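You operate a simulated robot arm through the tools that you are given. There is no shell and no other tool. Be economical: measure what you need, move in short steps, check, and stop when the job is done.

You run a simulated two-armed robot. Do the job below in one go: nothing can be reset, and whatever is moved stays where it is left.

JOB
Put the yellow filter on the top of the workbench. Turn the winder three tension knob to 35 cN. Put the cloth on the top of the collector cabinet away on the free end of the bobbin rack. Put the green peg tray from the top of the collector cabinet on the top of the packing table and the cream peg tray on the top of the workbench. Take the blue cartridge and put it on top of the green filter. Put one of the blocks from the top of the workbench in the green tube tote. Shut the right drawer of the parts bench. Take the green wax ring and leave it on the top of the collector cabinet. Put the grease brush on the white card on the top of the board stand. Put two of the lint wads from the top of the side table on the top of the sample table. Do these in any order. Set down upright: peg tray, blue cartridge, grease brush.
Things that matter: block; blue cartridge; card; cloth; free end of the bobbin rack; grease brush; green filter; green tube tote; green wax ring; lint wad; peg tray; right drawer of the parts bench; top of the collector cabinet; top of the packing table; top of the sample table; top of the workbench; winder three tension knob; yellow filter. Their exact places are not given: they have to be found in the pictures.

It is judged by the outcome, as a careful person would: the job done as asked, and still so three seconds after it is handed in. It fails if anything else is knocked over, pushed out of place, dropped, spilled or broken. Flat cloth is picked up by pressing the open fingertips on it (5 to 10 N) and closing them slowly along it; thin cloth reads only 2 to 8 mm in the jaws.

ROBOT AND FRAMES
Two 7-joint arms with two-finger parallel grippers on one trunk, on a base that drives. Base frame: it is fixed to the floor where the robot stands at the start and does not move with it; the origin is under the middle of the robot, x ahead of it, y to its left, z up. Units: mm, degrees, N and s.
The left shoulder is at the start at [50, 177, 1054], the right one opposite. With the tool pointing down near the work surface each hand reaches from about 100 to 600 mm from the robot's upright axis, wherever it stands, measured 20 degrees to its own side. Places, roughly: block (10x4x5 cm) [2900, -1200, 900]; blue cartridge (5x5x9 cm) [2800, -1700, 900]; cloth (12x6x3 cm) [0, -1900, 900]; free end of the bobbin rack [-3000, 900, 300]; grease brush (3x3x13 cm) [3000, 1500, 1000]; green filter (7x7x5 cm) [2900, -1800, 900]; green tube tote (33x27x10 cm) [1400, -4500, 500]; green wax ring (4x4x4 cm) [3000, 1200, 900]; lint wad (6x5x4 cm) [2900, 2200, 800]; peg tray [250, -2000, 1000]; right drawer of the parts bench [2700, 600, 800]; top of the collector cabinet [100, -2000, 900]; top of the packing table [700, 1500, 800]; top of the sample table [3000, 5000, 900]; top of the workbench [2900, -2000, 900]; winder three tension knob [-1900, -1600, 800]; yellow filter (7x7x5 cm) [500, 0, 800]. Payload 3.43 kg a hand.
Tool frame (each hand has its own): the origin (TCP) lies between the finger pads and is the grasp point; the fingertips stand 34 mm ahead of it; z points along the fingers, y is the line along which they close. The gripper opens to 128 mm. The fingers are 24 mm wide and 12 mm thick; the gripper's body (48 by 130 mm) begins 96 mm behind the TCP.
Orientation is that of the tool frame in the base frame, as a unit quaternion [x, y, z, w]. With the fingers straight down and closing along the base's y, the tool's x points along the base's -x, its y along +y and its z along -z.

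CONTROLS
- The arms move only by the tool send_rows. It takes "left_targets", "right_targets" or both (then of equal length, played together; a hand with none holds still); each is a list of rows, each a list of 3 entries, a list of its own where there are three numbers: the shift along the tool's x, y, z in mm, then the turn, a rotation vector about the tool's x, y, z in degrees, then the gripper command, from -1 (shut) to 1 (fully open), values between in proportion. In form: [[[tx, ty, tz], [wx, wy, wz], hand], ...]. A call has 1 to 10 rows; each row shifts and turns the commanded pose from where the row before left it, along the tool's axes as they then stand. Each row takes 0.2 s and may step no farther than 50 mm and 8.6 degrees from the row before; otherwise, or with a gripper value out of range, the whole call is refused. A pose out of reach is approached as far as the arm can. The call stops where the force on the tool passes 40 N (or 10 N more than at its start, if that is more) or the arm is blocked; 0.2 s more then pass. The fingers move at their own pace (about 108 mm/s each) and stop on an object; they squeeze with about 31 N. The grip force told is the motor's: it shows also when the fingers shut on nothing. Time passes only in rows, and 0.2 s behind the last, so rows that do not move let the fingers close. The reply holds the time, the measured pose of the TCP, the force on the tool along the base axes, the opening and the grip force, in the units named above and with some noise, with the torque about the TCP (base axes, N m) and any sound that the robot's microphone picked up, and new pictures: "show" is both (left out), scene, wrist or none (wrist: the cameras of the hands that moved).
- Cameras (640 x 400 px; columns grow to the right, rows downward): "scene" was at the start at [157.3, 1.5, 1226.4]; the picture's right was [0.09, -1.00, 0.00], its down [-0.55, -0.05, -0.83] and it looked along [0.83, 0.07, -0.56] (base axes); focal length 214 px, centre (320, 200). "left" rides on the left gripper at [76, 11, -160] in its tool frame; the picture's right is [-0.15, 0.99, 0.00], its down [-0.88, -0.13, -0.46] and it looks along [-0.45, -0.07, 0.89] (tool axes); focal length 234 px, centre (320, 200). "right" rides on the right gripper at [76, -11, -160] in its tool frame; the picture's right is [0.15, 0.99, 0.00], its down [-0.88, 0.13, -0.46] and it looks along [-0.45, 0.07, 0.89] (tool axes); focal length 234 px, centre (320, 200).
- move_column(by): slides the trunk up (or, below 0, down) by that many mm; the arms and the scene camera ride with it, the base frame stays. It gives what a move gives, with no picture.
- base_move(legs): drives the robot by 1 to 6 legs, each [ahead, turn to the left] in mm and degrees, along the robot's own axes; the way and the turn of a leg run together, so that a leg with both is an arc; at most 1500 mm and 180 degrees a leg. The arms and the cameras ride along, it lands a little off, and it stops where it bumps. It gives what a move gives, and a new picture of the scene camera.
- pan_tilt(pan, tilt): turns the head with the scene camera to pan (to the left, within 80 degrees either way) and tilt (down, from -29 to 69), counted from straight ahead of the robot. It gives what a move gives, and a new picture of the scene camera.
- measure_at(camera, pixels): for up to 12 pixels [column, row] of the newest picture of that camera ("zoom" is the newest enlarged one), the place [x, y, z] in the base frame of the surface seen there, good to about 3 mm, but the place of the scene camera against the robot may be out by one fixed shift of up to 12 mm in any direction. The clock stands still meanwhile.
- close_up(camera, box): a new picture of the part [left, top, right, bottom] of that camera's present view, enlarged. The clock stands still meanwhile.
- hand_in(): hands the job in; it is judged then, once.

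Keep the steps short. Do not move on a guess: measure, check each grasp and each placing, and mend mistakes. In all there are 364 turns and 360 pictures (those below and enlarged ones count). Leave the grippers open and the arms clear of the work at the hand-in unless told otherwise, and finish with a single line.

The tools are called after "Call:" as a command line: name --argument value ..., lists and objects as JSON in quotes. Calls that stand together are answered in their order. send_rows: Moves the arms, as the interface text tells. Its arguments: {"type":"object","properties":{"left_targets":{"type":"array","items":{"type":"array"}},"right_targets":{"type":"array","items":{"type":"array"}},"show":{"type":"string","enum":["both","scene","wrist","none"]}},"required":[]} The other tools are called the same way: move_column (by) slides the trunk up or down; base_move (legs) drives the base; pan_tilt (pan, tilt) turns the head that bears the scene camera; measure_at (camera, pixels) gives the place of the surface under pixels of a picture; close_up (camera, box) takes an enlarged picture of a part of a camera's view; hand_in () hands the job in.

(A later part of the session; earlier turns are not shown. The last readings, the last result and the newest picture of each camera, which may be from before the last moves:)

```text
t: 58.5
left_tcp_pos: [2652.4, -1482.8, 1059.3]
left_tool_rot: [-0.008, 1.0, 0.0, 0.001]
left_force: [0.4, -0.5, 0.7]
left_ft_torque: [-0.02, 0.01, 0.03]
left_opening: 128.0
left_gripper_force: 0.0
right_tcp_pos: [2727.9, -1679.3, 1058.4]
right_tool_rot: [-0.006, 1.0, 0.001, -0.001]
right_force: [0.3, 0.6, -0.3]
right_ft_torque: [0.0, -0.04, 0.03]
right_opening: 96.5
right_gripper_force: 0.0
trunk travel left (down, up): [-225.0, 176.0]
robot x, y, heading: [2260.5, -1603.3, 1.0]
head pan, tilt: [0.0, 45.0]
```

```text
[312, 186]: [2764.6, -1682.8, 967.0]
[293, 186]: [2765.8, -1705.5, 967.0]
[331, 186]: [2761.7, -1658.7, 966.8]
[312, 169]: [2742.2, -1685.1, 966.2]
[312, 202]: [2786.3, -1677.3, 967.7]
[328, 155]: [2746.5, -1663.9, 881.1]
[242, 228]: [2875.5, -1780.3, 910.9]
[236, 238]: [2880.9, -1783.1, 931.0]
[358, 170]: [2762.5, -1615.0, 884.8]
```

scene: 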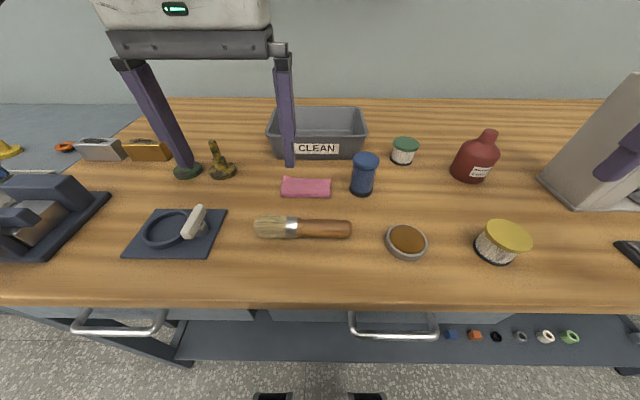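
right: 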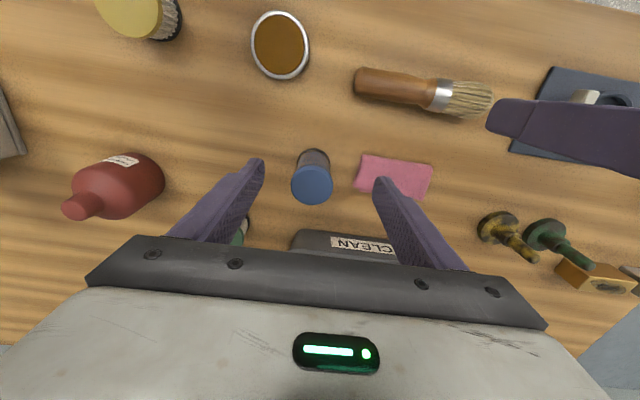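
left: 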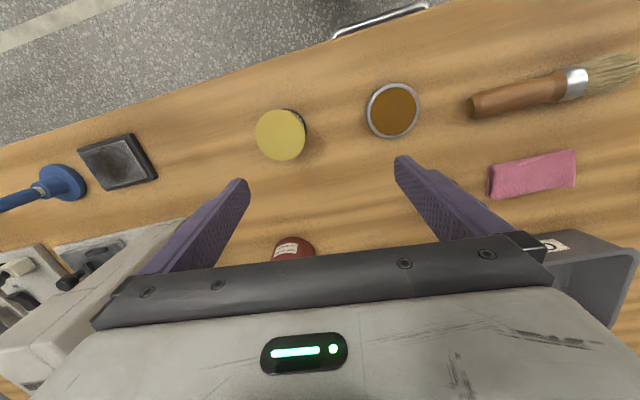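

Cartridge centre (2764,-1682), top 967. I align, descend to TCP 938 and close.

Call:
send_rows --right_targets '[[[-18, -1, 25], [0, 0, 0], 0.4], [[-18, -2, 25], [0, 0, 0], 0.4], [[0, 0, 40], [0, 0, 0], 0.4], [[0, 0, 30], [0, 0, 0], 0.4], [[0, 0, 0], [0, 0, 0], 0.4]]' --show "wrist"

Call:
send_rows --right_targets '[[[0, 0, 0], [0, 0, 0], -0.2], [[0, 0, 0], [0, 0, 0], -0.5], [[0, 0, 0], [0, 0, 0], -1], [[0, 0, 0], [0, 0, 0], -1]]' --show "wrist"

```text
t: 59.7
left_tcp_pos: [2653.9, -1484.4, 1059.6]
left_tool_rot: [-0.008, 1.0, 0.001, 0.001]
left_force: [0.1, -0.3, -0.7]
left_ft_torque: [-0.03, 0.03, 0.01]
left_opening: 128.1
left_gripper_force: 0.0
right_tcp_pos: [2765.5, -1684.8, 936.7]
right_tool_rot: [-0.007, 1.0, 0.0, 0.001]
right_force: [0.8, 0.7, 0.3]
right_ft_torque: [0.01, 0.02, 0.0]
right_opening: 89.3
right_gripper_force: 0.0
trunk travel left (down, up): [-225.0, 176.0]
robot x, y, heading: [2260.4, -1601.5, 0.7]
head pan, tilt: [0.0, 45.0]
```

right: 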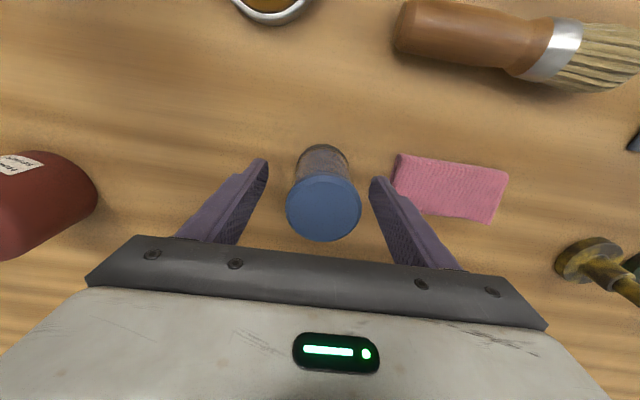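

```text
t: 60.7
left_tcp_pos: [2653.4, -1484.9, 1059.7]
left_tool_rot: [-0.009, 1.0, 0.0, 0.0]
left_force: [-0.2, -0.5, 0.1]
left_ft_torque: [0.02, 0.0, -0.02]
left_opening: 127.8
left_gripper_force: 0.0
right_tcp_pos: [2765.2, -1685.5, 937.9]
right_tool_rot: [-0.007, 1.0, 0.001, 0.0]
right_force: [0.3, 0.3, 0.5]
right_ft_torque: [0.06, 0.02, -0.03]
right_opening: 49.0
right_gripper_force: 31.1
trunk travel left (down, up): [-225.0, 176.0]
robot x, y, heading: [2267.8, -1598.3, 0.8]
head pan, tilt: [0.0, 45.0]
```

right: 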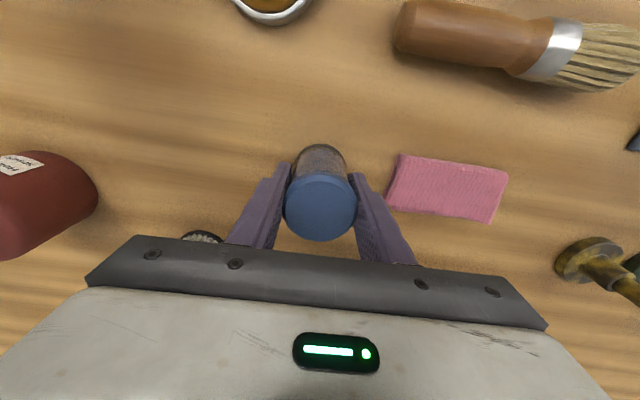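

Gripped (49 mm). I lift slowly to ~1035 and look for the green filter.

Call:
send_rows --right_targets '[[[0, 0, -5], [0, 0, 0], -1], [[0, 0, -15], [0, 0, 0], -1], [[0, 0, -20], [0, 0, 0], -1], [[0, 0, -20], [0, 0, 0], -1], [[0, 0, -20], [0, 0, 0], -1], [[0, 0, -20], [0, 0, 0], -1]]' --show "both"

```text
t: 62.1
left_tcp_pos: [2652.5, -1483.2, 1059.6]
left_tool_rot: [-0.009, 1.0, 0.0, 0.0]
left_force: [0.0, -1.5, -0.3]
left_ft_torque: [0.0, 0.01, 0.01]
left_opening: 127.7
left_gripper_force: 0.1
right_tcp_pos: [2762.5, -1685.9, 1038.7]
right_tool_rot: [-0.007, 1.0, 0.0, -0.001]
right_force: [0.7, 0.4, -0.6]
right_ft_torque: [0.01, -0.03, 0.01]
right_opening: 49.2
right_gripper_force: 31.2
trunk travel left (down, up): [-225.0, 176.0]
robot x, y, heading: [2260.0, -1595.6, 0.6]
head pan, tilt: [0.0, 45.0]
```

scene: 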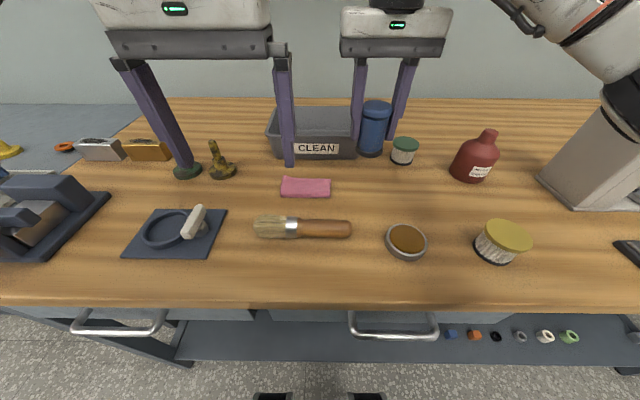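
right: 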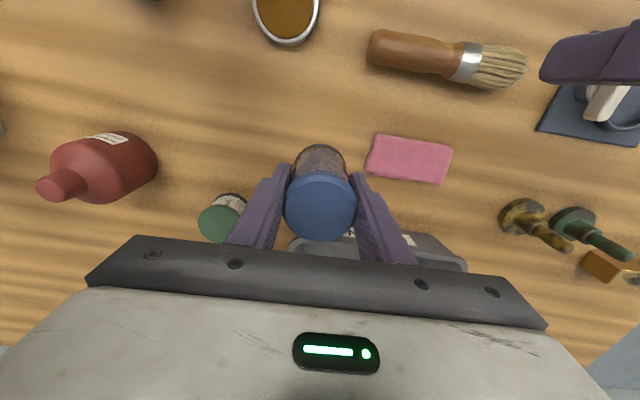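

I measure the green filter's top edge points in both cameras.

Call:
measure_at --camera "right" --pixels '[[199, 222], [208, 210], [222, 206], [222, 224], [222, 240], [208, 236], [236, 212], [228, 198]]'

Call:
close_up --camera "scene" --box '[340, 90, 460, 180]'

```text
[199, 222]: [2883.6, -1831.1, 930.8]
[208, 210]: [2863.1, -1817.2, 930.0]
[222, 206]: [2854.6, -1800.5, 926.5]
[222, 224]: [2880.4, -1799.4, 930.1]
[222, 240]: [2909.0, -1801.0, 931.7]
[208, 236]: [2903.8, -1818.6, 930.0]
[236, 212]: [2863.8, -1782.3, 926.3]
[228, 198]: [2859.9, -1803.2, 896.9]
```

```text
4.44 times, centred on (400, 135) of scene
```

zoom: 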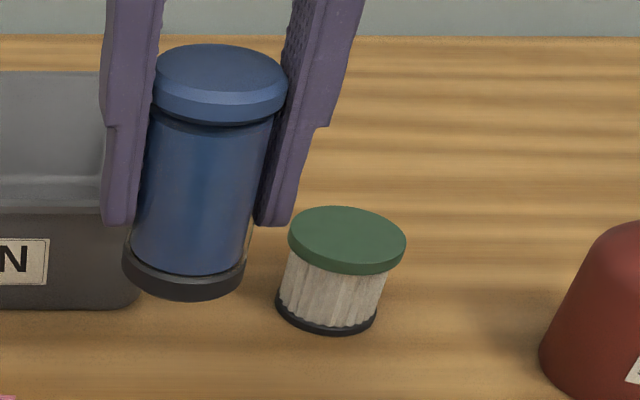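

Green filter centre ≈ (2881,-1802), top 931. It's near reach limit; I'll raise the trunk (shoulders higher → more reach) and check my wheels' clearance at (367,396).

Call:
measure_at --camera "scene" --pixels '[[270, 396], [368, 396], [405, 332], [320, 340]]'

Call:
move_column --by 150

```text
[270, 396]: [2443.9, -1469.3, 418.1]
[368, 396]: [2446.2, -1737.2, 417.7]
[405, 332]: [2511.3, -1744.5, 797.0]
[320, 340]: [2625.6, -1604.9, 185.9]
```

```text
t: 63.9
left_tcp_pos: [2653.5, -1483.9, 1208.7]
left_tool_rot: [-0.009, 1.0, 0.001, 0.0]
left_force: [-0.4, 0.3, 0.6]
left_ft_torque: [0.0, 0.01, -0.01]
left_opening: 127.9
left_gripper_force: 0.2
right_tcp_pos: [2764.0, -1685.3, 1187.3]
right_tool_rot: [-0.007, 1.0, 0.0, 0.0]
right_force: [0.2, 0.1, -1.1]
right_ft_torque: [-0.04, 0.05, -0.01]
right_opening: 49.2
right_gripper_force: 30.7
trunk travel left (down, up): [-375.0, 26.0]
robot x, y, heading: [2263.9, -1602.0, 0.6]
head pan, tilt: [0.0, 45.0]
```

Base front is at x≈2446, clear of the handles at 2500. I creep forward 35 mm and then shift the cartridge over toward the filter.

Call:
base_move --legs '[[35, 0]]'

Call:
send_rows --right_targets '[[[-10, -14, 38], [0, 0, 0], -1], [[-10, -14, 38], [0, 0, 0], -1], [[-10, -15, 36], [0, 0, 0], -1], [[-15, -20, 20], [0, 0, 0], -1], [[-15, -20, 10], [0, 0, 0], -1], [[-15, -20, 0], [0, 0, 0], -1]]' --show "both"

```text
t: 64.8
left_tcp_pos: [2667.9, -1484.3, 1209.2]
left_tool_rot: [-0.009, 1.0, 0.001, 0.001]
left_force: [0.6, -0.4, 0.5]
left_ft_torque: [-0.01, -0.04, 0.02]
left_opening: 128.1
left_gripper_force: 0.0
right_tcp_pos: [2778.3, -1684.1, 1187.0]
right_tool_rot: [-0.006, 1.0, 0.0, 0.0]
right_force: [-0.2, 0.2, -2.3]
right_ft_torque: [0.02, -0.03, 0.0]
right_opening: 49.5
right_gripper_force: 30.9
trunk travel left (down, up): [-375.0, 26.0]
robot x, y, heading: [2279.6, -1597.8, 0.8]
head pan, tilt: [0.0, 45.0]
stopped in leg 1: the robot was blocked; the commanded pose is now the measured one
```

scene: 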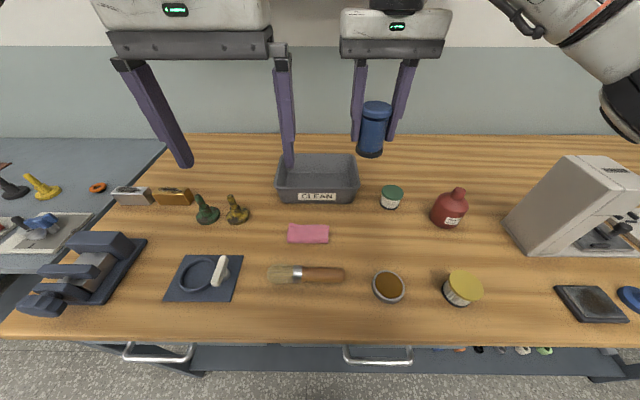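

```text
t: 66.2
left_tcp_pos: [2668.3, -1483.6, 1208.6]
left_tool_rot: [-0.01, 1.0, 0.001, 0.0]
left_force: [0.0, 0.5, -0.8]
left_ft_torque: [0.0, -0.02, -0.02]
left_opening: 127.9
left_gripper_force: 0.1
right_tcp_pos: [2854.6, -1788.6, 1045.1]
right_tool_rot: [-0.006, 1.0, -0.001, -0.001]
right_force: [-0.3, 0.1, -1.7]
right_ft_torque: [-0.03, 0.0, 0.03]
right_opening: 49.3
right_gripper_force: 31.0
trunk travel left (down, up): [-375.0, 26.0]
robot x, y, heading: [2277.7, -1598.5, 0.7]
head pan, tilt: [0.0, 45.0]
```

scene: 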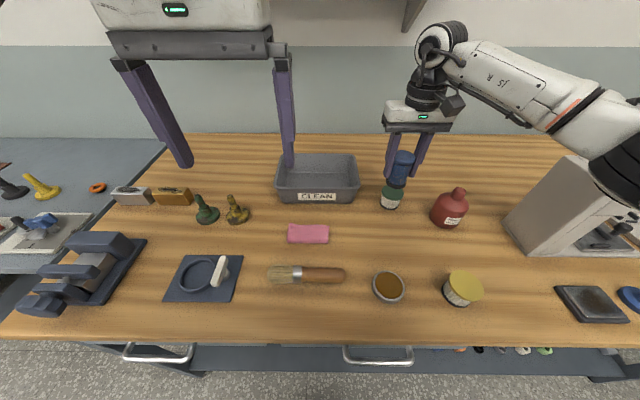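
right: 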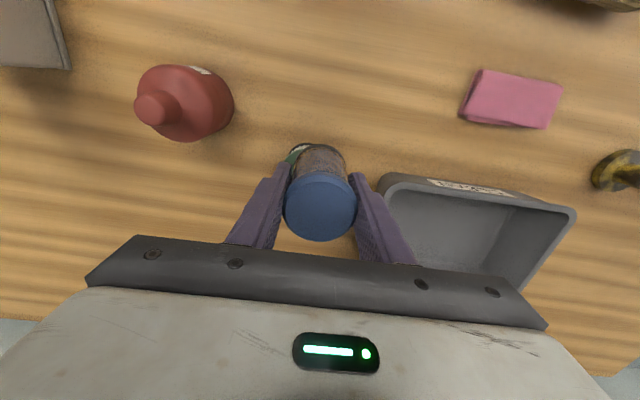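

The base touched something at x≈2279 (only 15 mm moved). I check that bench items have not shifted, and refine the filter centre.

Call:
send_rows --right_targets '[[[0, 30, 0], [0, 0, 0], -1], [[0, 30, 0], [0, 0, 0], -1]]' --show "both"

```text
t: 66.8
left_tcp_pos: [2669.8, -1483.5, 1207.8]
left_tool_rot: [-0.009, 1.0, 0.0, 0.0]
left_force: [-0.2, 0.9, 0.7]
left_ft_torque: [0.01, 0.01, -0.02]
left_opening: 128.1
left_gripper_force: 0.1
right_tcp_pos: [2852.9, -1729.1, 1044.2]
right_tool_rot: [-0.007, 1.0, -0.001, -0.002]
right_force: [0.9, -1.4, -0.9]
right_ft_torque: [-0.03, 0.0, -0.03]
right_opening: 49.0
right_gripper_force: 30.7
trunk travel left (down, up): [-375.0, 26.0]
robot x, y, heading: [2276.0, -1600.4, 0.5]
head pan, tilt: [0.0, 45.0]
```

scene: 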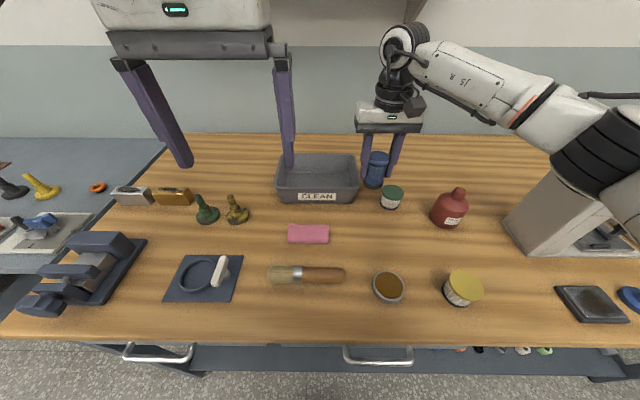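
right: 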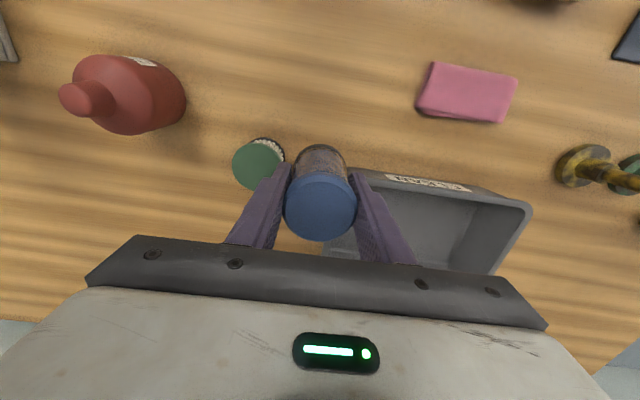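

Call:
measure_at --camera "right" --pixels '[[234, 166], [258, 141], [258, 165], [258, 187], [281, 160], [241, 150], [275, 148]]'

```text
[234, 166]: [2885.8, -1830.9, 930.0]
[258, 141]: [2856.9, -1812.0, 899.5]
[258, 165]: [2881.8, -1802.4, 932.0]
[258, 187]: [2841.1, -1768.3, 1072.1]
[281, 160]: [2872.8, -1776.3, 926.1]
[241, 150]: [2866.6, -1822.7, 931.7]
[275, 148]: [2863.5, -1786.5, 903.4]
```

Unmoved: centre (2881,-1803). I align over it and lower gently.

Call:
send_rows --right_targets '[[[-14, -37, 0], [0, 0, 0], -1], [[-14, -37, 0], [0, 0, 0], -1], [[0, 0, 15], [0, 0, 0], -1], [[0, 0, 15], [0, 0, 0], -1], [[0, 0, 0], [0, 0, 0], -1]]' --show "both"

```text
t: 68.0
left_tcp_pos: [2668.1, -1483.6, 1208.5]
left_tool_rot: [-0.008, 1.0, 0.001, 0.001]
left_force: [-0.4, -0.6, -0.6]
left_ft_torque: [0.0, -0.01, -0.02]
left_opening: 127.9
left_gripper_force: 0.1
right_tcp_pos: [2881.9, -1800.6, 1014.9]
right_tool_rot: [-0.006, 1.0, 0.001, -0.002]
right_force: [-0.3, -0.3, -1.1]
right_ft_torque: [0.03, -0.02, 0.02]
right_opening: 49.1
right_gripper_force: 31.0
trunk travel left (down, up): [-375.0, 26.0]
robot x, y, heading: [2278.1, -1594.6, 0.9]
head pan, tilt: [0.0, 45.0]
```

scene: 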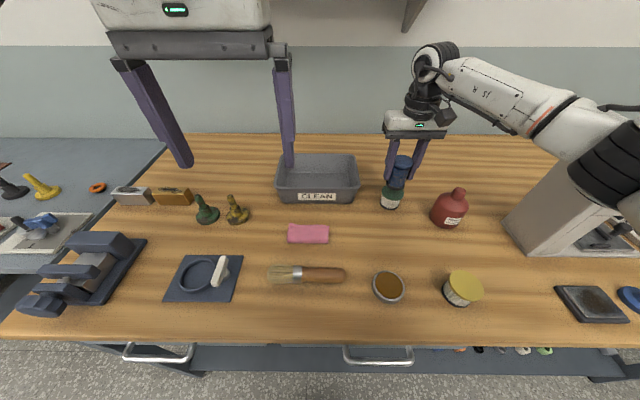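
right: 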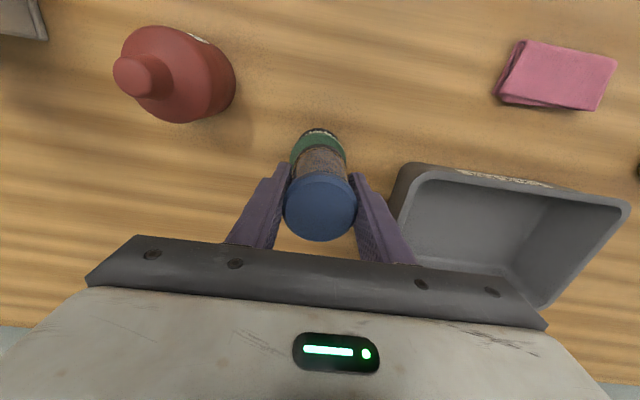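

Aligned. Now the last 23 mm in small steps.

Call:
send_rows --right_targets '[[[0, -2, 8], [0, 0, 0], -1], [[0, 0, 6], [0, 0, 0], -1], [[0, 0, 4], [0, 0, 0], -1], [[0, 0, 2], [0, 0, 0], -1], [[0, 0, 1], [0, 0, 0], -1]]' --show "wrist"

```text
t: 69.2
left_tcp_pos: [2667.4, -1484.1, 1209.7]
left_tool_rot: [-0.009, 1.0, 0.001, 0.0]
left_force: [0.2, -0.2, 0.1]
left_ft_torque: [0.03, 0.01, -0.01]
left_opening: 127.9
left_gripper_force: 0.1
right_tcp_pos: [2882.0, -1802.0, 994.4]
right_tool_rot: [-0.006, 1.0, -0.001, -0.001]
right_force: [0.7, 0.1, -3.3]
right_ft_torque: [0.01, 0.0, 0.02]
right_opening: 48.9
right_gripper_force: 31.1
trunk travel left (down, up): [-375.0, 26.0]
robot x, y, heading: [2275.9, -1597.6, 0.8]
head pan, tilt: [0.0, 45.0]
```

right: 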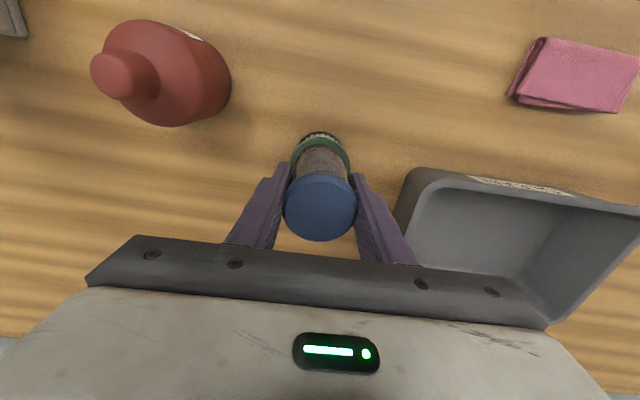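

No contact yet. I continue 1 mm at a time.

Call:
send_rows --right_targets '[[[0, 0, 1], [0, 0, 0], -1], [[0, 0, 1], [0, 0, 0], -1], [[0, 0, 0], [0, 0, 0], -1]]' --show "none"

```text
t: 70.0
left_tcp_pos: [2669.5, -1483.8, 1208.6]
left_tool_rot: [-0.009, 1.0, 0.001, 0.0]
left_force: [-1.1, 0.7, -1.4]
left_ft_torque: [-0.02, 0.03, -0.03]
left_opening: 128.3
left_gripper_force: 0.0
right_tcp_pos: [2883.6, -1803.8, 992.1]
right_tool_rot: [-0.006, 1.0, 0.0, -0.001]
right_force: [-0.4, -0.9, -1.9]
right_ft_torque: [-0.01, -0.02, 0.0]
right_opening: 48.8
right_gripper_force: 30.8
trunk travel left (down, up): [-375.0, 26.0]
robot x, y, heading: [2276.5, -1599.5, 0.7]
head pan, tilt: [0.0, 45.0]
```

Call:
send_rows --right_targets '[[[0, 0, 1], [0, 0, 0], -1], [[0, 0, 1], [0, 0, 0], -1], [[0, 0, 0], [0, 0, 0], -1]]' --show "wrist"

```text
t: 70.8
left_tcp_pos: [2667.5, -1484.0, 1209.0]
left_tool_rot: [-0.008, 1.0, 0.001, 0.0]
left_force: [0.4, -0.6, -0.3]
left_ft_torque: [-0.05, -0.01, -0.04]
left_opening: 127.9
left_gripper_force: 0.0
right_tcp_pos: [2882.3, -1802.7, 990.6]
right_tool_rot: [-0.006, 1.0, 0.001, -0.001]
right_force: [-0.2, -0.6, -2.0]
right_ft_torque: [0.0, -0.02, 0.02]
right_opening: 49.3
right_gripper_force: 31.2
trunk travel left (down, up): [-375.0, 26.0]
robot x, y, heading: [2271.3, -1599.7, 0.8]
head pan, tilt: [0.0, 45.0]
```

right: 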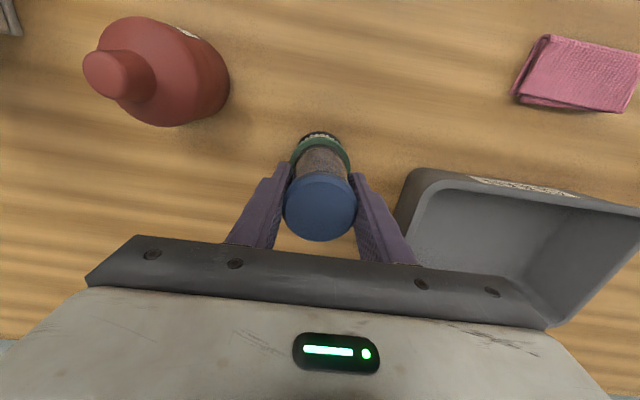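

Call:
send_rows --right_targets '[[[0, 0, 1], [0, 0, 0], -1], [[0, 0, 1], [0, 0, 0], -1], [[0, 0, 0], [0, 0, 0], -1]]' --show "none"

```text
t: 71.6
left_tcp_pos: [2668.2, -1483.2, 1208.5]
left_tool_rot: [-0.009, 1.0, 0.0, 0.0]
left_force: [-0.9, -0.2, -0.6]
left_ft_torque: [0.0, 0.02, 0.0]
left_opening: 128.3
left_gripper_force: 0.1
right_tcp_pos: [2883.6, -1802.1, 989.4]
right_tool_rot: [-0.006, 1.0, -0.001, -0.002]
right_force: [0.6, 0.3, -1.0]
right_ft_torque: [0.03, -0.05, -0.01]
right_opening: 49.1
right_gripper_force: 31.3
trunk travel left (down, up): [-375.0, 26.0]
robot x, y, heading: [2272.6, -1599.7, 0.7]
head pan, tilt: [0.0, 45.0]
```

Call:
send_rows --right_targets '[[[0, 0, 1], [0, 0, 0], -1], [[0, 0, 1], [0, 0, 0], -1], [[0, 0, 0], [0, 0, 0], -1]]' --show "none"

Call:
close_up --camera "scene" --box '[350, 140, 450, 220]'

```text
t: 72.4
left_tcp_pos: [2668.3, -1483.4, 1209.3]
left_tool_rot: [-0.008, 1.0, 0.001, -0.001]
left_force: [-0.3, -0.1, -1.4]
left_ft_torque: [0.02, 0.0, 0.0]
left_opening: 128.0
left_gripper_force: 0.0
right_tcp_pos: [2884.7, -1801.9, 988.3]
right_tool_rot: [-0.006, 1.0, 0.0, 0.0]
right_force: [1.6, -1.5, 5.3]
right_ft_torque: [-0.07, -0.11, -0.03]
right_opening: 48.9
right_gripper_force: 31.1
trunk travel left (down, up): [-375.0, 26.0]
robot x, y, heading: [2274.8, -1598.2, 0.7]
head pan, tilt: [0.0, 45.0]
```

```text
5.00 times, centred on (400, 180) of scene
```

zoom: 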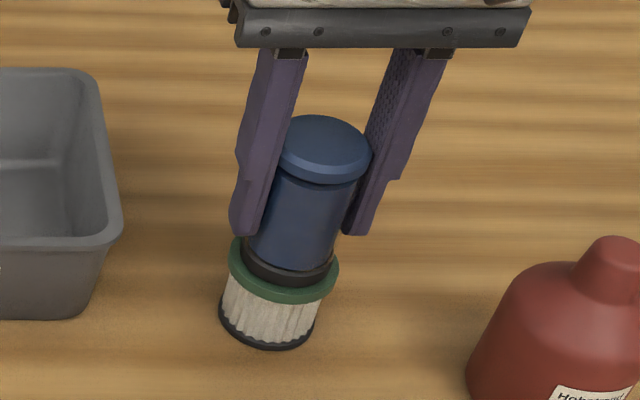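

Contact, well centred. I open to about 80 mm and rise.

Call:
send_rows --right_targets '[[[0, 0, -1], [0, 0, 0], -0.15], [[0, 0, 0], [0, 0, 0], 0.0], [[0, 0, 0], [0, 0, 0], 0.25], [[0, 0, 0], [0, 0, 0], 0.25], [[0, 0, -20], [0, 0, 0], 0.25], [[0, 0, -30], [0, 0, 0], 0.25], [[0, 0, -40], [0, 0, 0], 0.25]]' --show "both"

```text
t: 74.0
left_tcp_pos: [2667.7, -1484.0, 1209.0]
left_tool_rot: [-0.009, 1.0, 0.0, 0.001]
left_force: [-0.3, 0.3, 0.0]
left_ft_torque: [0.0, 0.01, 0.0]
left_opening: 128.4
left_gripper_force: 0.1
right_tcp_pos: [2884.1, -1805.1, 1078.6]
right_tool_rot: [-0.006, 1.0, -0.001, 0.0]
right_force: [0.2, 0.2, 0.3]
right_ft_torque: [-0.02, 0.01, 0.02]
right_opening: 79.9
right_gripper_force: 0.1
trunk travel left (down, up): [-375.0, 26.0]
robot x, y, heading: [2277.3, -1603.5, 0.7]
head pan, tilt: [0.0, 45.0]
```

scene: 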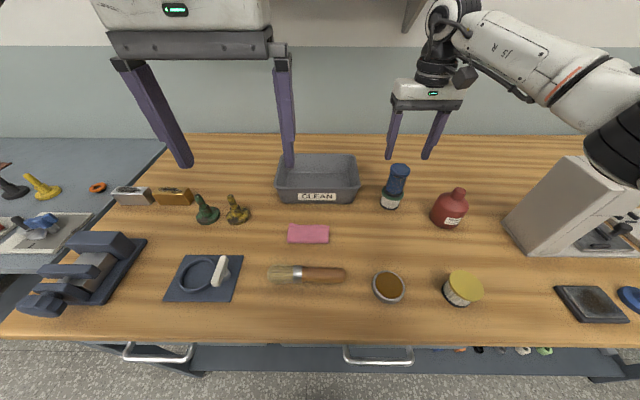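
right: 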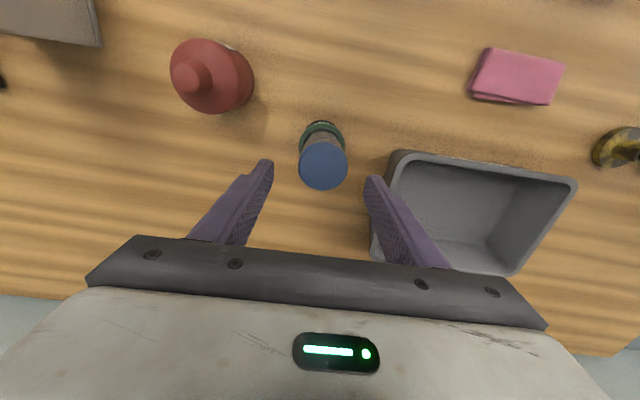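

The cartridge stands on the green filter. Now I raise the right hand, back away, and shift left along the bench for the block.

Call:
send_rows --right_targets '[[[0, 0, -45], [0, 0, 0], 0.5], [[0, 0, -45], [0, 0, 0], 1], [[45, -10, -20], [0, 0, 0], 1], [[45, -10, 0], [0, 0, 0], 1], [[45, -10, 0], [0, 0, 0], 1], [[45, -10, 0], [0, 0, 0], 1]]' --show "none"

Call:
base_move --legs '[[-250, 0], [0, 90], [270, 0], [0, -90], [220, 0]]'

```text
refused: row 3 steps farther than a row can; nothing moved
```

```text
t: 86.1
left_tcp_pos: [2659.0, -1241.1, 1208.7]
left_tool_rot: [0.007, 1.0, 0.001, 0.0]
left_force: [-0.4, 0.9, 0.3]
left_ft_torque: [-0.02, 0.03, -0.03]
left_opening: 128.0
left_gripper_force: 0.0
right_tcp_pos: [2863.2, -1569.4, 1077.0]
right_tool_rot: [0.01, 1.0, 0.0, -0.001]
right_force: [-0.1, -0.5, 0.4]
right_ft_torque: [0.04, 0.01, 0.02]
right_opening: 79.8
right_gripper_force: 0.1
trunk travel left (down, up): [-375.0, 26.0]
robot x, y, heading: [2264.5, -1342.1, -1.4]
head pan, tilt: [0.0, 45.0]
```

scene: 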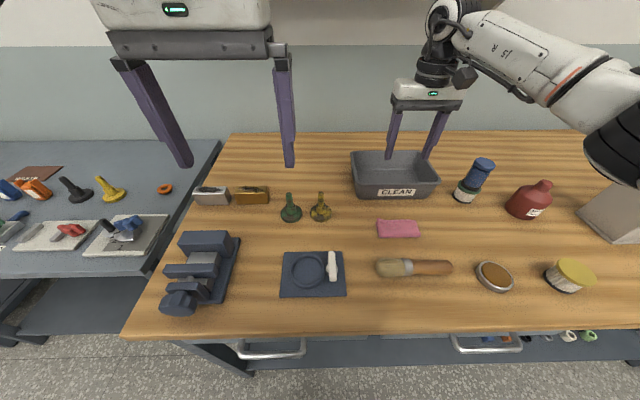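

The send was refused, but the drive passed clear and all still stands. I now measure the blocks at (252,190).

Call:
measure_at --camera "scene" --pixels '[[252, 190], [237, 188], [268, 188], [252, 198], [212, 191], [252, 184], [290, 205], [205, 240]]'

Call:
close_up --camera "scene" --box '[160, 150, 360, 275]'

Call:
send_rows --right_targets '[[[0, 0, -45], [0, 0, 0], 0.5], [[0, 0, -45], [0, 0, 0], 1], [[45, -10, 0], [0, 0, 0], 1], [[45, -10, 0], [0, 0, 0], 1], [[45, -10, 0], [0, 0, 0], 1], [[45, -10, 0], [0, 0, 0], 1]]' --show "none"

```text
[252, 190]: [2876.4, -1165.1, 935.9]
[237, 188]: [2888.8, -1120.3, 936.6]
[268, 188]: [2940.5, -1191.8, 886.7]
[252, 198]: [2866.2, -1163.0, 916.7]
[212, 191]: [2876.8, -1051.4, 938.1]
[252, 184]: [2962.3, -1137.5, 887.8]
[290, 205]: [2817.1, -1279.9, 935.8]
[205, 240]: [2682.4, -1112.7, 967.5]
```

```text
3.20 times, centred on (260, 212) of scene
```

zoom: 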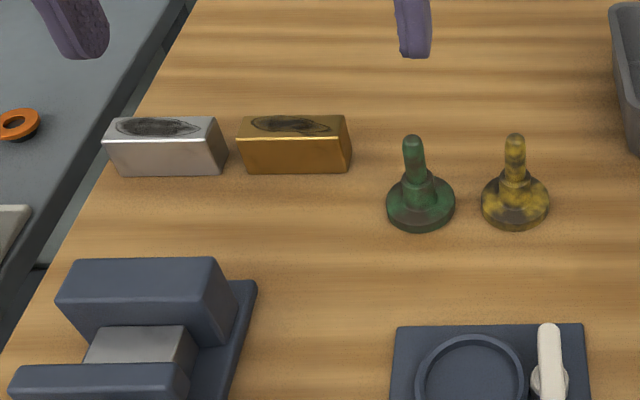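

```text
t: 87.5
left_tcp_pos: [2658.4, -1241.7, 1209.2]
left_tool_rot: [0.008, 1.0, 0.001, 0.001]
left_force: [-1.8, -0.8, -0.7]
left_ft_torque: [0.0, -0.02, 0.02]
left_opening: 128.0
left_gripper_force: 0.1
right_tcp_pos: [2683.1, -1605.2, 1168.3]
right_tool_rot: [0.01, 1.0, 0.0, -0.001]
right_force: [-0.3, -0.6, -0.1]
right_ft_torque: [0.01, -0.01, 0.0]
right_opening: 128.0
right_gripper_force: 0.1
trunk travel left (down, up): [-375.0, 26.0]
robot x, y, heading: [2262.9, -1343.8, -1.4]
head pan, tilt: [0.0, 45.0]
```

The gold block is at about (2870,-1160), long side along y, so I must close along x. I move the left hand near it and look.

Call:
send_rows --left_targets '[[[-30, 15, 15], [0, 0, 0], 1], [[-30, 15, 30], [0, 0, 0], 1], [[-30, 15, 30], [0, 0, 0], 1], [[-30, 15, 30], [0, 0, 0], 1], [[-20, 15, 30], [0, 0, 0], 1]]' --show "wrist"

```text
t: 88.7
left_tcp_pos: [2798.2, -1164.5, 1072.5]
left_tool_rot: [0.008, 1.0, 0.001, 0.001]
left_force: [-0.1, -0.1, 0.2]
left_ft_torque: [-0.01, 0.01, -0.02]
left_opening: 128.0
left_gripper_force: 0.0
right_tcp_pos: [2685.6, -1605.1, 1166.7]
right_tool_rot: [0.011, 1.0, 0.0, 0.0]
right_force: [-0.7, 0.0, 0.4]
right_ft_torque: [0.01, -0.03, -0.01]
right_opening: 128.0
right_gripper_force: 0.1
trunk travel left (down, up): [-375.0, 26.0]
robot x, y, heading: [2259.7, -1344.9, -1.4]
head pan, tilt: [0.0, 45.0]
```

left: 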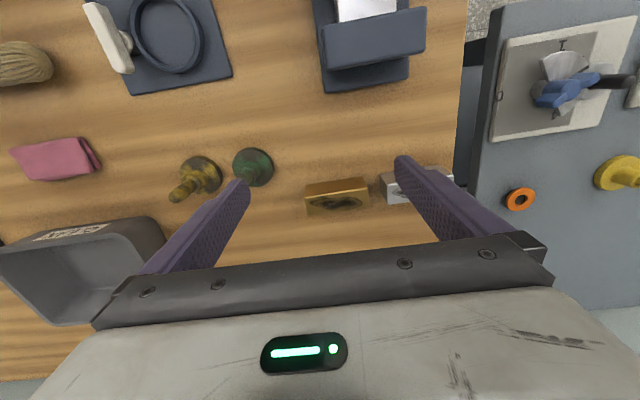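

Call:
measure_at --camera "left" --pixels '[[338, 198], [307, 197], [368, 192], [307, 212], [370, 207], [382, 180], [338, 180], [350, 230]]'

```text
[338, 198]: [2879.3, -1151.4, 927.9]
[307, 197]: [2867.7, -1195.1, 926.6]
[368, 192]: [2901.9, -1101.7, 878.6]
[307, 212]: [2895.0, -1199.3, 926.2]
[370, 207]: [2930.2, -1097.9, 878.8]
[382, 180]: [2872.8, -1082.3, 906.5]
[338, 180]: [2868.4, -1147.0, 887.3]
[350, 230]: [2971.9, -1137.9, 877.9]
```

Block centre ≈ (2885,-1152), top 927, bench 878. I rotate the hand 90° about its axis while moving over it.

Call:
send_rows --left_targets '[[[0, 0, -10], [0, 0, -8.5], 1], [[0, 0, 0], [0, 0, -8.5], 1], [[0, 0, 0], [0, 0, -8.5], 1], [[0, 0, 0], [0, 0, -8.5], 1], [[0, 0, 0], [0, 0, -8.5], 1], [[0, 0, 0], [0, 0, -8.5], 1], [[0, 0, 0], [0, 0, -8.5], 1], [[0, 0, 0], [0, 0, -8.5], 1], [[0, 0, 0], [0, 0, -8.5], 1], [[0, 0, 0], [0, 0, -8.5], 1]]' --show "wrist"

```text
t: 90.9
left_tcp_pos: [2799.8, -1168.5, 1084.5]
left_tool_rot: [-0.671, 0.742, 0.001, 0.001]
left_force: [-0.4, -1.0, 0.3]
left_ft_torque: [-0.02, -0.02, -0.03]
left_opening: 127.9
left_gripper_force: 0.1
right_tcp_pos: [2684.4, -1605.2, 1167.4]
right_tool_rot: [0.011, 1.0, 0.0, -0.001]
right_force: [0.0, -0.1, 0.6]
right_ft_torque: [-0.01, 0.02, 0.01]
right_opening: 127.8
right_gripper_force: 0.0
trunk travel left (down, up): [-375.0, 26.0]
robot x, y, heading: [2262.3, -1344.0, -1.3]
head pan, tilt: [0.0, 45.0]
```

left: 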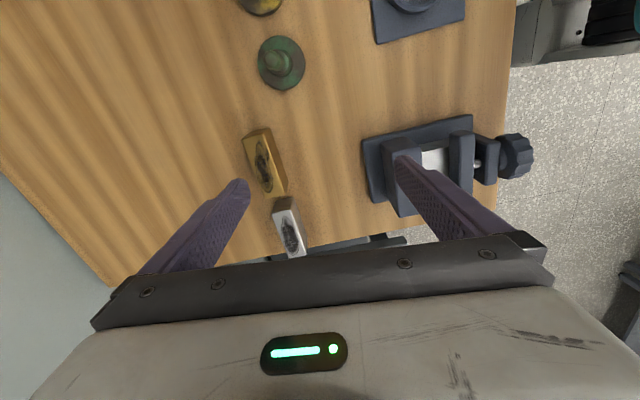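

Call:
measure_at --camera "left" --pixels '[[247, 141], [268, 132], [284, 190], [264, 194], [264, 165], [275, 152]]'

```text
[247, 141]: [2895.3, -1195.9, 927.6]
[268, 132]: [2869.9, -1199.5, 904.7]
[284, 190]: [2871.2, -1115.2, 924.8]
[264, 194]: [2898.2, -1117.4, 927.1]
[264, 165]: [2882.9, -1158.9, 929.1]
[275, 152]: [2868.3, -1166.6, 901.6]
```

Block centre (2884,-1155). Finish the rotation, align, then descend with checks.

Call:
send_rows --left_targets '[[[0, 0, 0], [0, 0, -5.8], 1], [[-6, -42, 20], [0, 0, 0], 1], [[-7, -42, 20], [0, 0, 0], 1], [[0, 0, 40], [0, 0, 0], 1], [[0, 0, 30], [0, 0, 0], 1], [[0, 0, 0], [0, 0, 0], 1]]' --show "both"

```text
t: 92.3
left_tcp_pos: [2886.1, -1151.8, 974.3]
left_tool_rot: [-0.706, 0.708, 0.001, 0.002]
left_force: [0.6, -0.3, 0.4]
left_ft_torque: [0.01, 0.0, -0.01]
left_opening: 128.0
left_gripper_force: 0.1
right_tcp_pos: [2685.1, -1605.1, 1168.3]
right_tool_rot: [0.011, 1.0, 0.001, -0.001]
right_force: [0.2, -0.3, 0.5]
right_ft_torque: [-0.01, -0.04, 0.01]
right_opening: 127.8
right_gripper_force: 0.0
trunk travel left (down, up): [-375.0, 26.0]
robot x, y, heading: [2266.2, -1339.1, -1.1]
head pan, tilt: [0.0, 45.0]
```

scene: 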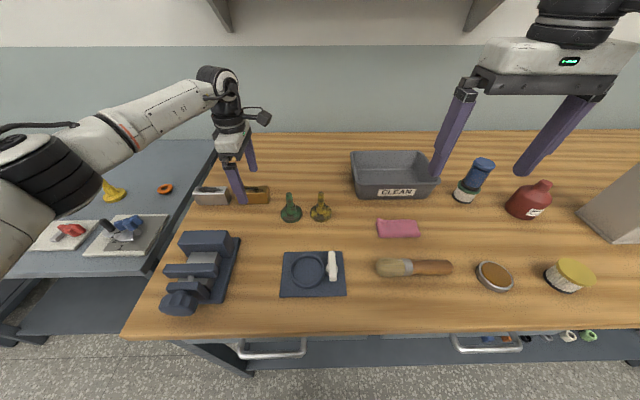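
left: 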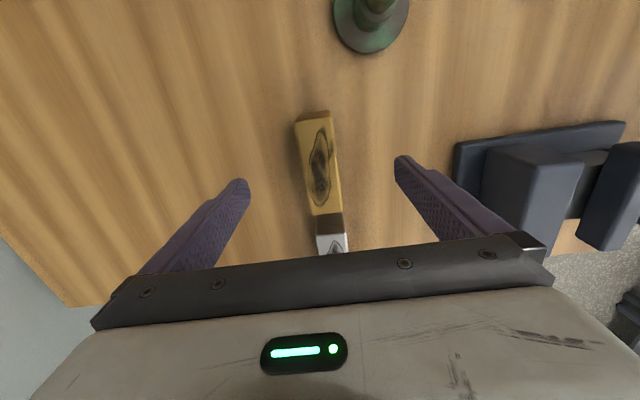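

Straddling the block. I descend to ~917 and close.

Call:
send_rows --left_targets '[[[3, 0, 30], [0, 0, 0], 0.6], [[0, 0, 26], [0, 0, 0], 0.6], [[0, 0, 0], [0, 0, 0], 0], [[0, 0, 0], [0, 0, 0], -0.4], [[0, 0, 0], [0, 0, 0], -1], [[0, 0, 0], [0, 0, 0], -1]]' --show "wrist"

```text
t: 93.7
left_tcp_pos: [2882.7, -1157.8, 920.3]
left_tool_rot: [-0.706, 0.708, -0.001, 0.001]
left_force: [3.4, 1.0, 0.0]
left_ft_torque: [-0.11, 0.05, -0.04]
left_opening: 34.0
left_gripper_force: 30.5
right_tcp_pos: [2685.0, -1603.9, 1167.6]
right_tool_rot: [0.011, 1.0, 0.0, -0.001]
right_force: [-0.9, -0.2, -1.1]
right_ft_torque: [-0.03, -0.02, -0.01]
right_opening: 128.2
right_gripper_force: 0.1
trunk travel left (down, up): [-375.0, 26.0]
robot x, y, heading: [2265.7, -1342.8, -1.1]
head pan, tilt: [0.0, 45.0]
```

left: 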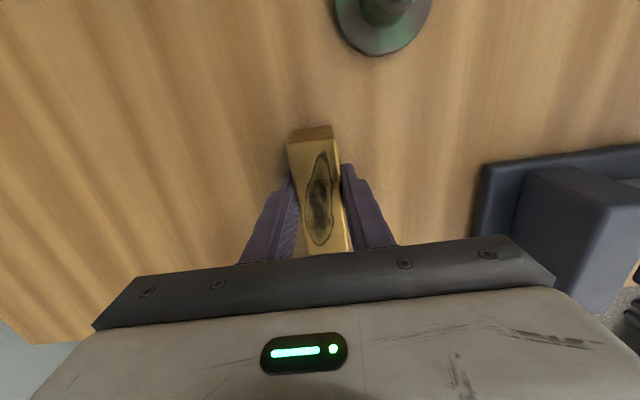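

Gripped (34 mm). I lift it.

Call:
send_rows --left_targets '[[[0, 0, -5], [0, 0, 0], -1], [[0, 0, -15], [0, 0, 0], -1], [[0, 0, -25], [0, 0, 0], -1], [[0, 0, -30], [0, 0, 0], -1], [[0, 10, -30], [0, 0, 0], -1], [[0, 20, -30], [0, 0, 0], -1], [[0, 30, -30], [0, 0, 0], -1], [[0, 30, -30], [0, 0, 0], -1], [[0, 40, 0], [0, 0, 0], -1], [[0, 40, 0], [0, 0, 0], -1]]' --show "wrist"

```text
t: 95.9
left_tcp_pos: [2713.2, -1159.9, 1117.0]
left_tool_rot: [-0.706, 0.708, 0.0, 0.001]
left_force: [-0.1, -0.5, -12.6]
left_ft_torque: [-0.08, 0.01, 0.01]
left_opening: 33.9
left_gripper_force: 31.2
right_tcp_pos: [2684.5, -1604.8, 1167.8]
right_tool_rot: [0.01, 1.0, 0.0, 0.0]
right_force: [-0.2, -1.0, 0.1]
right_ft_torque: [0.02, -0.01, 0.02]
right_opening: 127.8
right_gripper_force: 0.1
trunk travel left (down, up): [-375.0, 26.0]
robot x, y, heading: [2262.2, -1343.9, -1.2]
head pan, tilt: [0.0, 45.0]
```

left: 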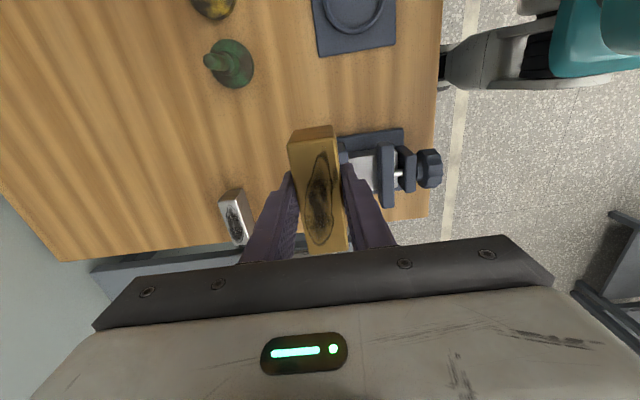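

Block held (weight ~12.6 N). I back off and drive towards the tube store.

Call:
base_move --legs '[[-350, 0], [0, -101], [1300, 0]]'

Call:
pan_tilt --pan 0 --tilt 20

```text
t: 108.6
left_tcp_pos: [1700.5, -3105.2, 1115.8]
left_tool_rot: [0.111, 0.994, 0.0, 0.001]
left_force: [-0.2, -0.6, -13.6]
left_ft_torque: [-0.02, 0.05, -0.01]
left_opening: 34.2
left_gripper_force: 31.3
right_tcp_pos: [1270.8, -2978.8, 1167.3]
right_tool_rot: [0.787, 0.617, 0.0, -0.002]
right_force: [-0.5, 0.3, 0.0]
right_ft_torque: [0.02, 0.0, 0.02]
right_opening: 127.9
right_gripper_force: 0.1
trunk travel left (down, up): [-375.0, 26.0]
robot x, y, heading: [1616.8, -2628.3, -104.3]
head pan, tilt: [0.0, 45.0]
```

scene: 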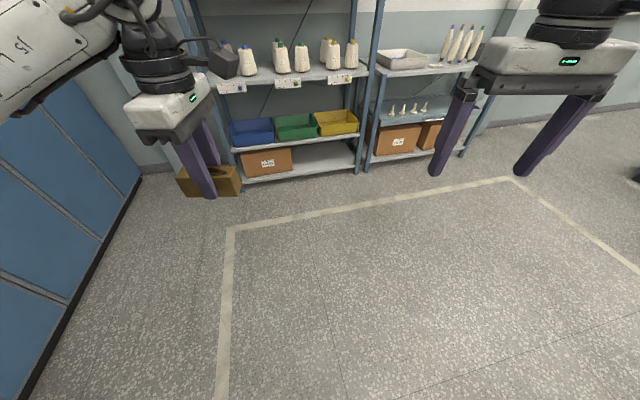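

```text
t: 109.5
left_tcp_pos: [1699.8, -3105.4, 1115.6]
left_tool_rot: [0.111, 0.994, 0.001, 0.001]
left_force: [0.5, -0.8, -13.1]
left_ft_torque: [-0.01, 0.07, 0.02]
left_opening: 33.8
left_gripper_force: 31.7
right_tcp_pos: [1271.3, -2977.6, 1167.4]
right_tool_rot: [0.788, 0.616, 0.001, -0.001]
right_force: [0.4, -0.4, 0.6]
right_ft_torque: [0.02, 0.02, 0.0]
right_opening: 128.1
right_gripper_force: 0.0
trunk travel left (down, up): [-375.0, 26.0]
robot x, y, heading: [1618.7, -2621.7, -104.1]
head pan, tilt: [0.0, 20.0]
```

scene: 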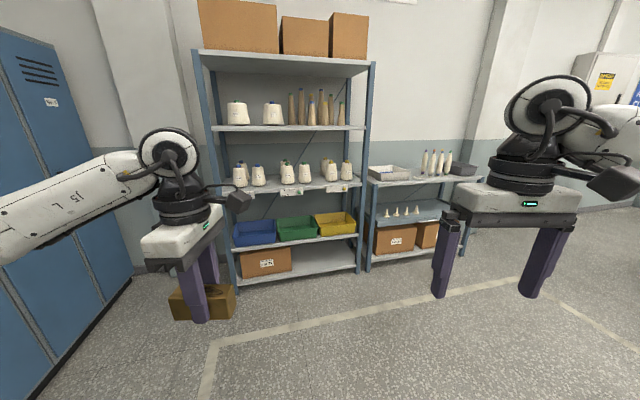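

The green tote is on the shelf at (297,228), under another shelf. I measure.

Call:
measure_at --camera "scene" --pixels '[[297, 222], [297, 235], [280, 240], [315, 239], [278, 219], [310, 217], [292, 191], [292, 185], [297, 243], [255, 222], [335, 212]]'

Call:
close_up --camera "scene" --box '[200, 140, 400, 290]'

```text
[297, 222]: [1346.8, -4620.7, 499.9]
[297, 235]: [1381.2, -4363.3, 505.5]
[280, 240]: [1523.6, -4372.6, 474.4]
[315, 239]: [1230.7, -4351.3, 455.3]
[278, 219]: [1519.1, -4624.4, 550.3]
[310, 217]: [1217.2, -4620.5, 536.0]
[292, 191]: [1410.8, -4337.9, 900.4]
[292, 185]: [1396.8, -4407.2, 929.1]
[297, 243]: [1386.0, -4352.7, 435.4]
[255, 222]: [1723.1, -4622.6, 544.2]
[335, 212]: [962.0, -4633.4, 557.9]
```

```text
2.67 times, centred on (300, 215) of scene
```

zoom: 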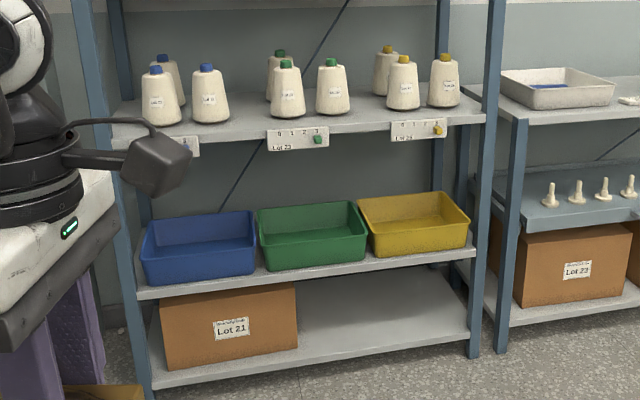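

The tote's centre is ≈(1375,-4490), rim ~545, with a shelf at ~890 above. I'll lower the trunk, tilt the hand forward, and reach in. First I pull the right hand back and drive nearer.

Call:
send_rows --right_targets '[[[40, -5, 0], [0, 0, 0], 1], [[40, -5, 0], [0, 0, 0], 1], [[40, -5, 0], [0, 0, 0], 1]]' --show "none"

Call:
base_move --legs '[[0, -3], [1150, 0], [0, 17]]'

Call:
move_column --by -280

Call:
pan_tilt --pan 0 --tilt 40

```text
t: 110.3
left_tcp_pos: [1698.9, -3103.6, 1115.8]
left_tool_rot: [0.112, 0.994, 0.0, 0.001]
left_force: [-0.1, -0.3, -12.7]
left_ft_torque: [0.02, 0.06, -0.02]
left_opening: 34.3
left_gripper_force: 30.7
right_tcp_pos: [1285.8, -2857.7, 1168.6]
right_tool_rot: [0.788, 0.615, 0.001, -0.001]
right_force: [1.0, -0.5, -1.3]
right_ft_torque: [-0.01, -0.02, -0.01]
right_opening: 128.1
right_gripper_force: 0.2
trunk travel left (down, up): [-375.0, 26.0]
robot x, y, heading: [1621.7, -2625.5, -103.9]
head pan, tilt: [0.0, 20.0]
```

```text
t: 117.7
left_tcp_pos: [1482.1, -4193.3, 1116.2]
left_tool_rot: [-0.014, 1.0, 0.0, 0.0]
left_force: [0.7, 1.1, -13.1]
left_ft_torque: [-0.01, 0.1, -0.07]
left_opening: 34.0
left_gripper_force: 31.0
right_tcp_pos: [1021.4, -4056.5, 1167.5]
right_tool_rot: [0.705, 0.709, 0.001, -0.002]
right_force: [0.7, -0.9, 0.0]
right_ft_torque: [0.0, 0.01, 0.04]
right_opening: 128.1
right_gripper_force: 0.0
trunk travel left (down, up): [-375.0, 26.0]
robot x, y, heading: [1287.2, -3746.4, -89.5]
head pan, tilt: [0.0, 20.0]
```

scene: 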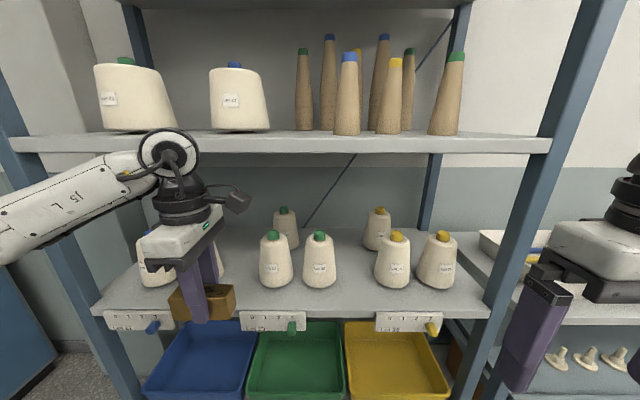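

```text
t: 120.5
left_tcp_pos: [1481.0, -4193.1, 836.8]
left_tool_rot: [-0.014, 1.0, 0.001, 0.001]
left_force: [0.9, 0.4, -12.8]
left_ft_torque: [0.01, 0.04, -0.02]
left_opening: 34.1
left_gripper_force: 30.5
right_tcp_pos: [1020.4, -4055.5, 887.1]
right_tool_rot: [0.705, 0.709, 0.0, -0.003]
right_force: [-0.5, 0.2, 0.6]
right_ft_torque: [0.02, -0.01, 0.0]
right_opening: 127.9
right_gripper_force: 0.1
trunk travel left (down, up): [-95.0, 306.0]
robot x, y, heading: [1286.0, -3744.9, -89.5]
head pan, tilt: [0.0, 20.0]
```

```text
t: 121.3
left_tcp_pos: [1481.6, -4191.9, 836.0]
left_tool_rot: [-0.014, 1.0, 0.001, 0.002]
left_force: [-0.7, -1.1, -12.7]
left_ft_torque: [0.01, 0.08, -0.03]
left_opening: 34.0
left_gripper_force: 31.0
right_tcp_pos: [1018.4, -4056.6, 888.2]
right_tool_rot: [0.705, 0.709, 0.001, -0.002]
right_force: [-0.5, -0.1, 0.5]
right_ft_torque: [0.01, -0.01, -0.02]
right_opening: 128.1
right_gripper_force: 0.0
trunk travel left (down, up): [-95.0, 306.0]
robot x, y, heading: [1284.4, -3744.6, -89.7]
head pan, tilt: [0.0, 40.0]
```

scene: 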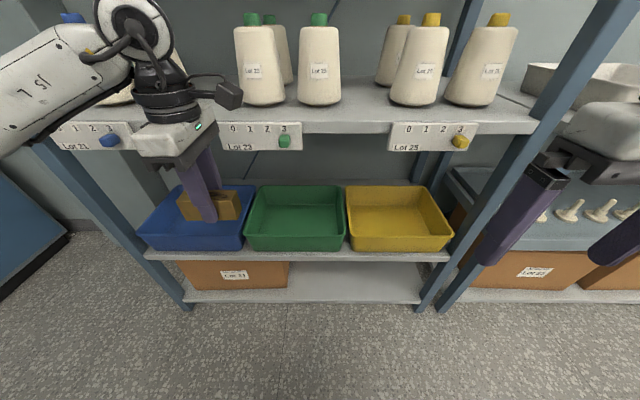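

I measure the green tote's rim and floor precisely.

Call:
measure_at --camera "scene" --pixels '[[297, 232], [262, 190], [330, 190], [250, 235], [342, 235], [297, 215], [297, 195], [297, 257], [262, 148], [262, 124], [400, 150]]'

```text
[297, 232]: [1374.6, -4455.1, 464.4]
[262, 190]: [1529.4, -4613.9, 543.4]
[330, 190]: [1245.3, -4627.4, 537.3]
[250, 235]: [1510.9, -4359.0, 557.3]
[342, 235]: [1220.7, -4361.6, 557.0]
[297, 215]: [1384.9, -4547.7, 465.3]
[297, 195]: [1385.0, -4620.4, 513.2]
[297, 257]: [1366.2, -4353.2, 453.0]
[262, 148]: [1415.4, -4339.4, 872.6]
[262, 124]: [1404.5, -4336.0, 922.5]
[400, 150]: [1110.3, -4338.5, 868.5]
```

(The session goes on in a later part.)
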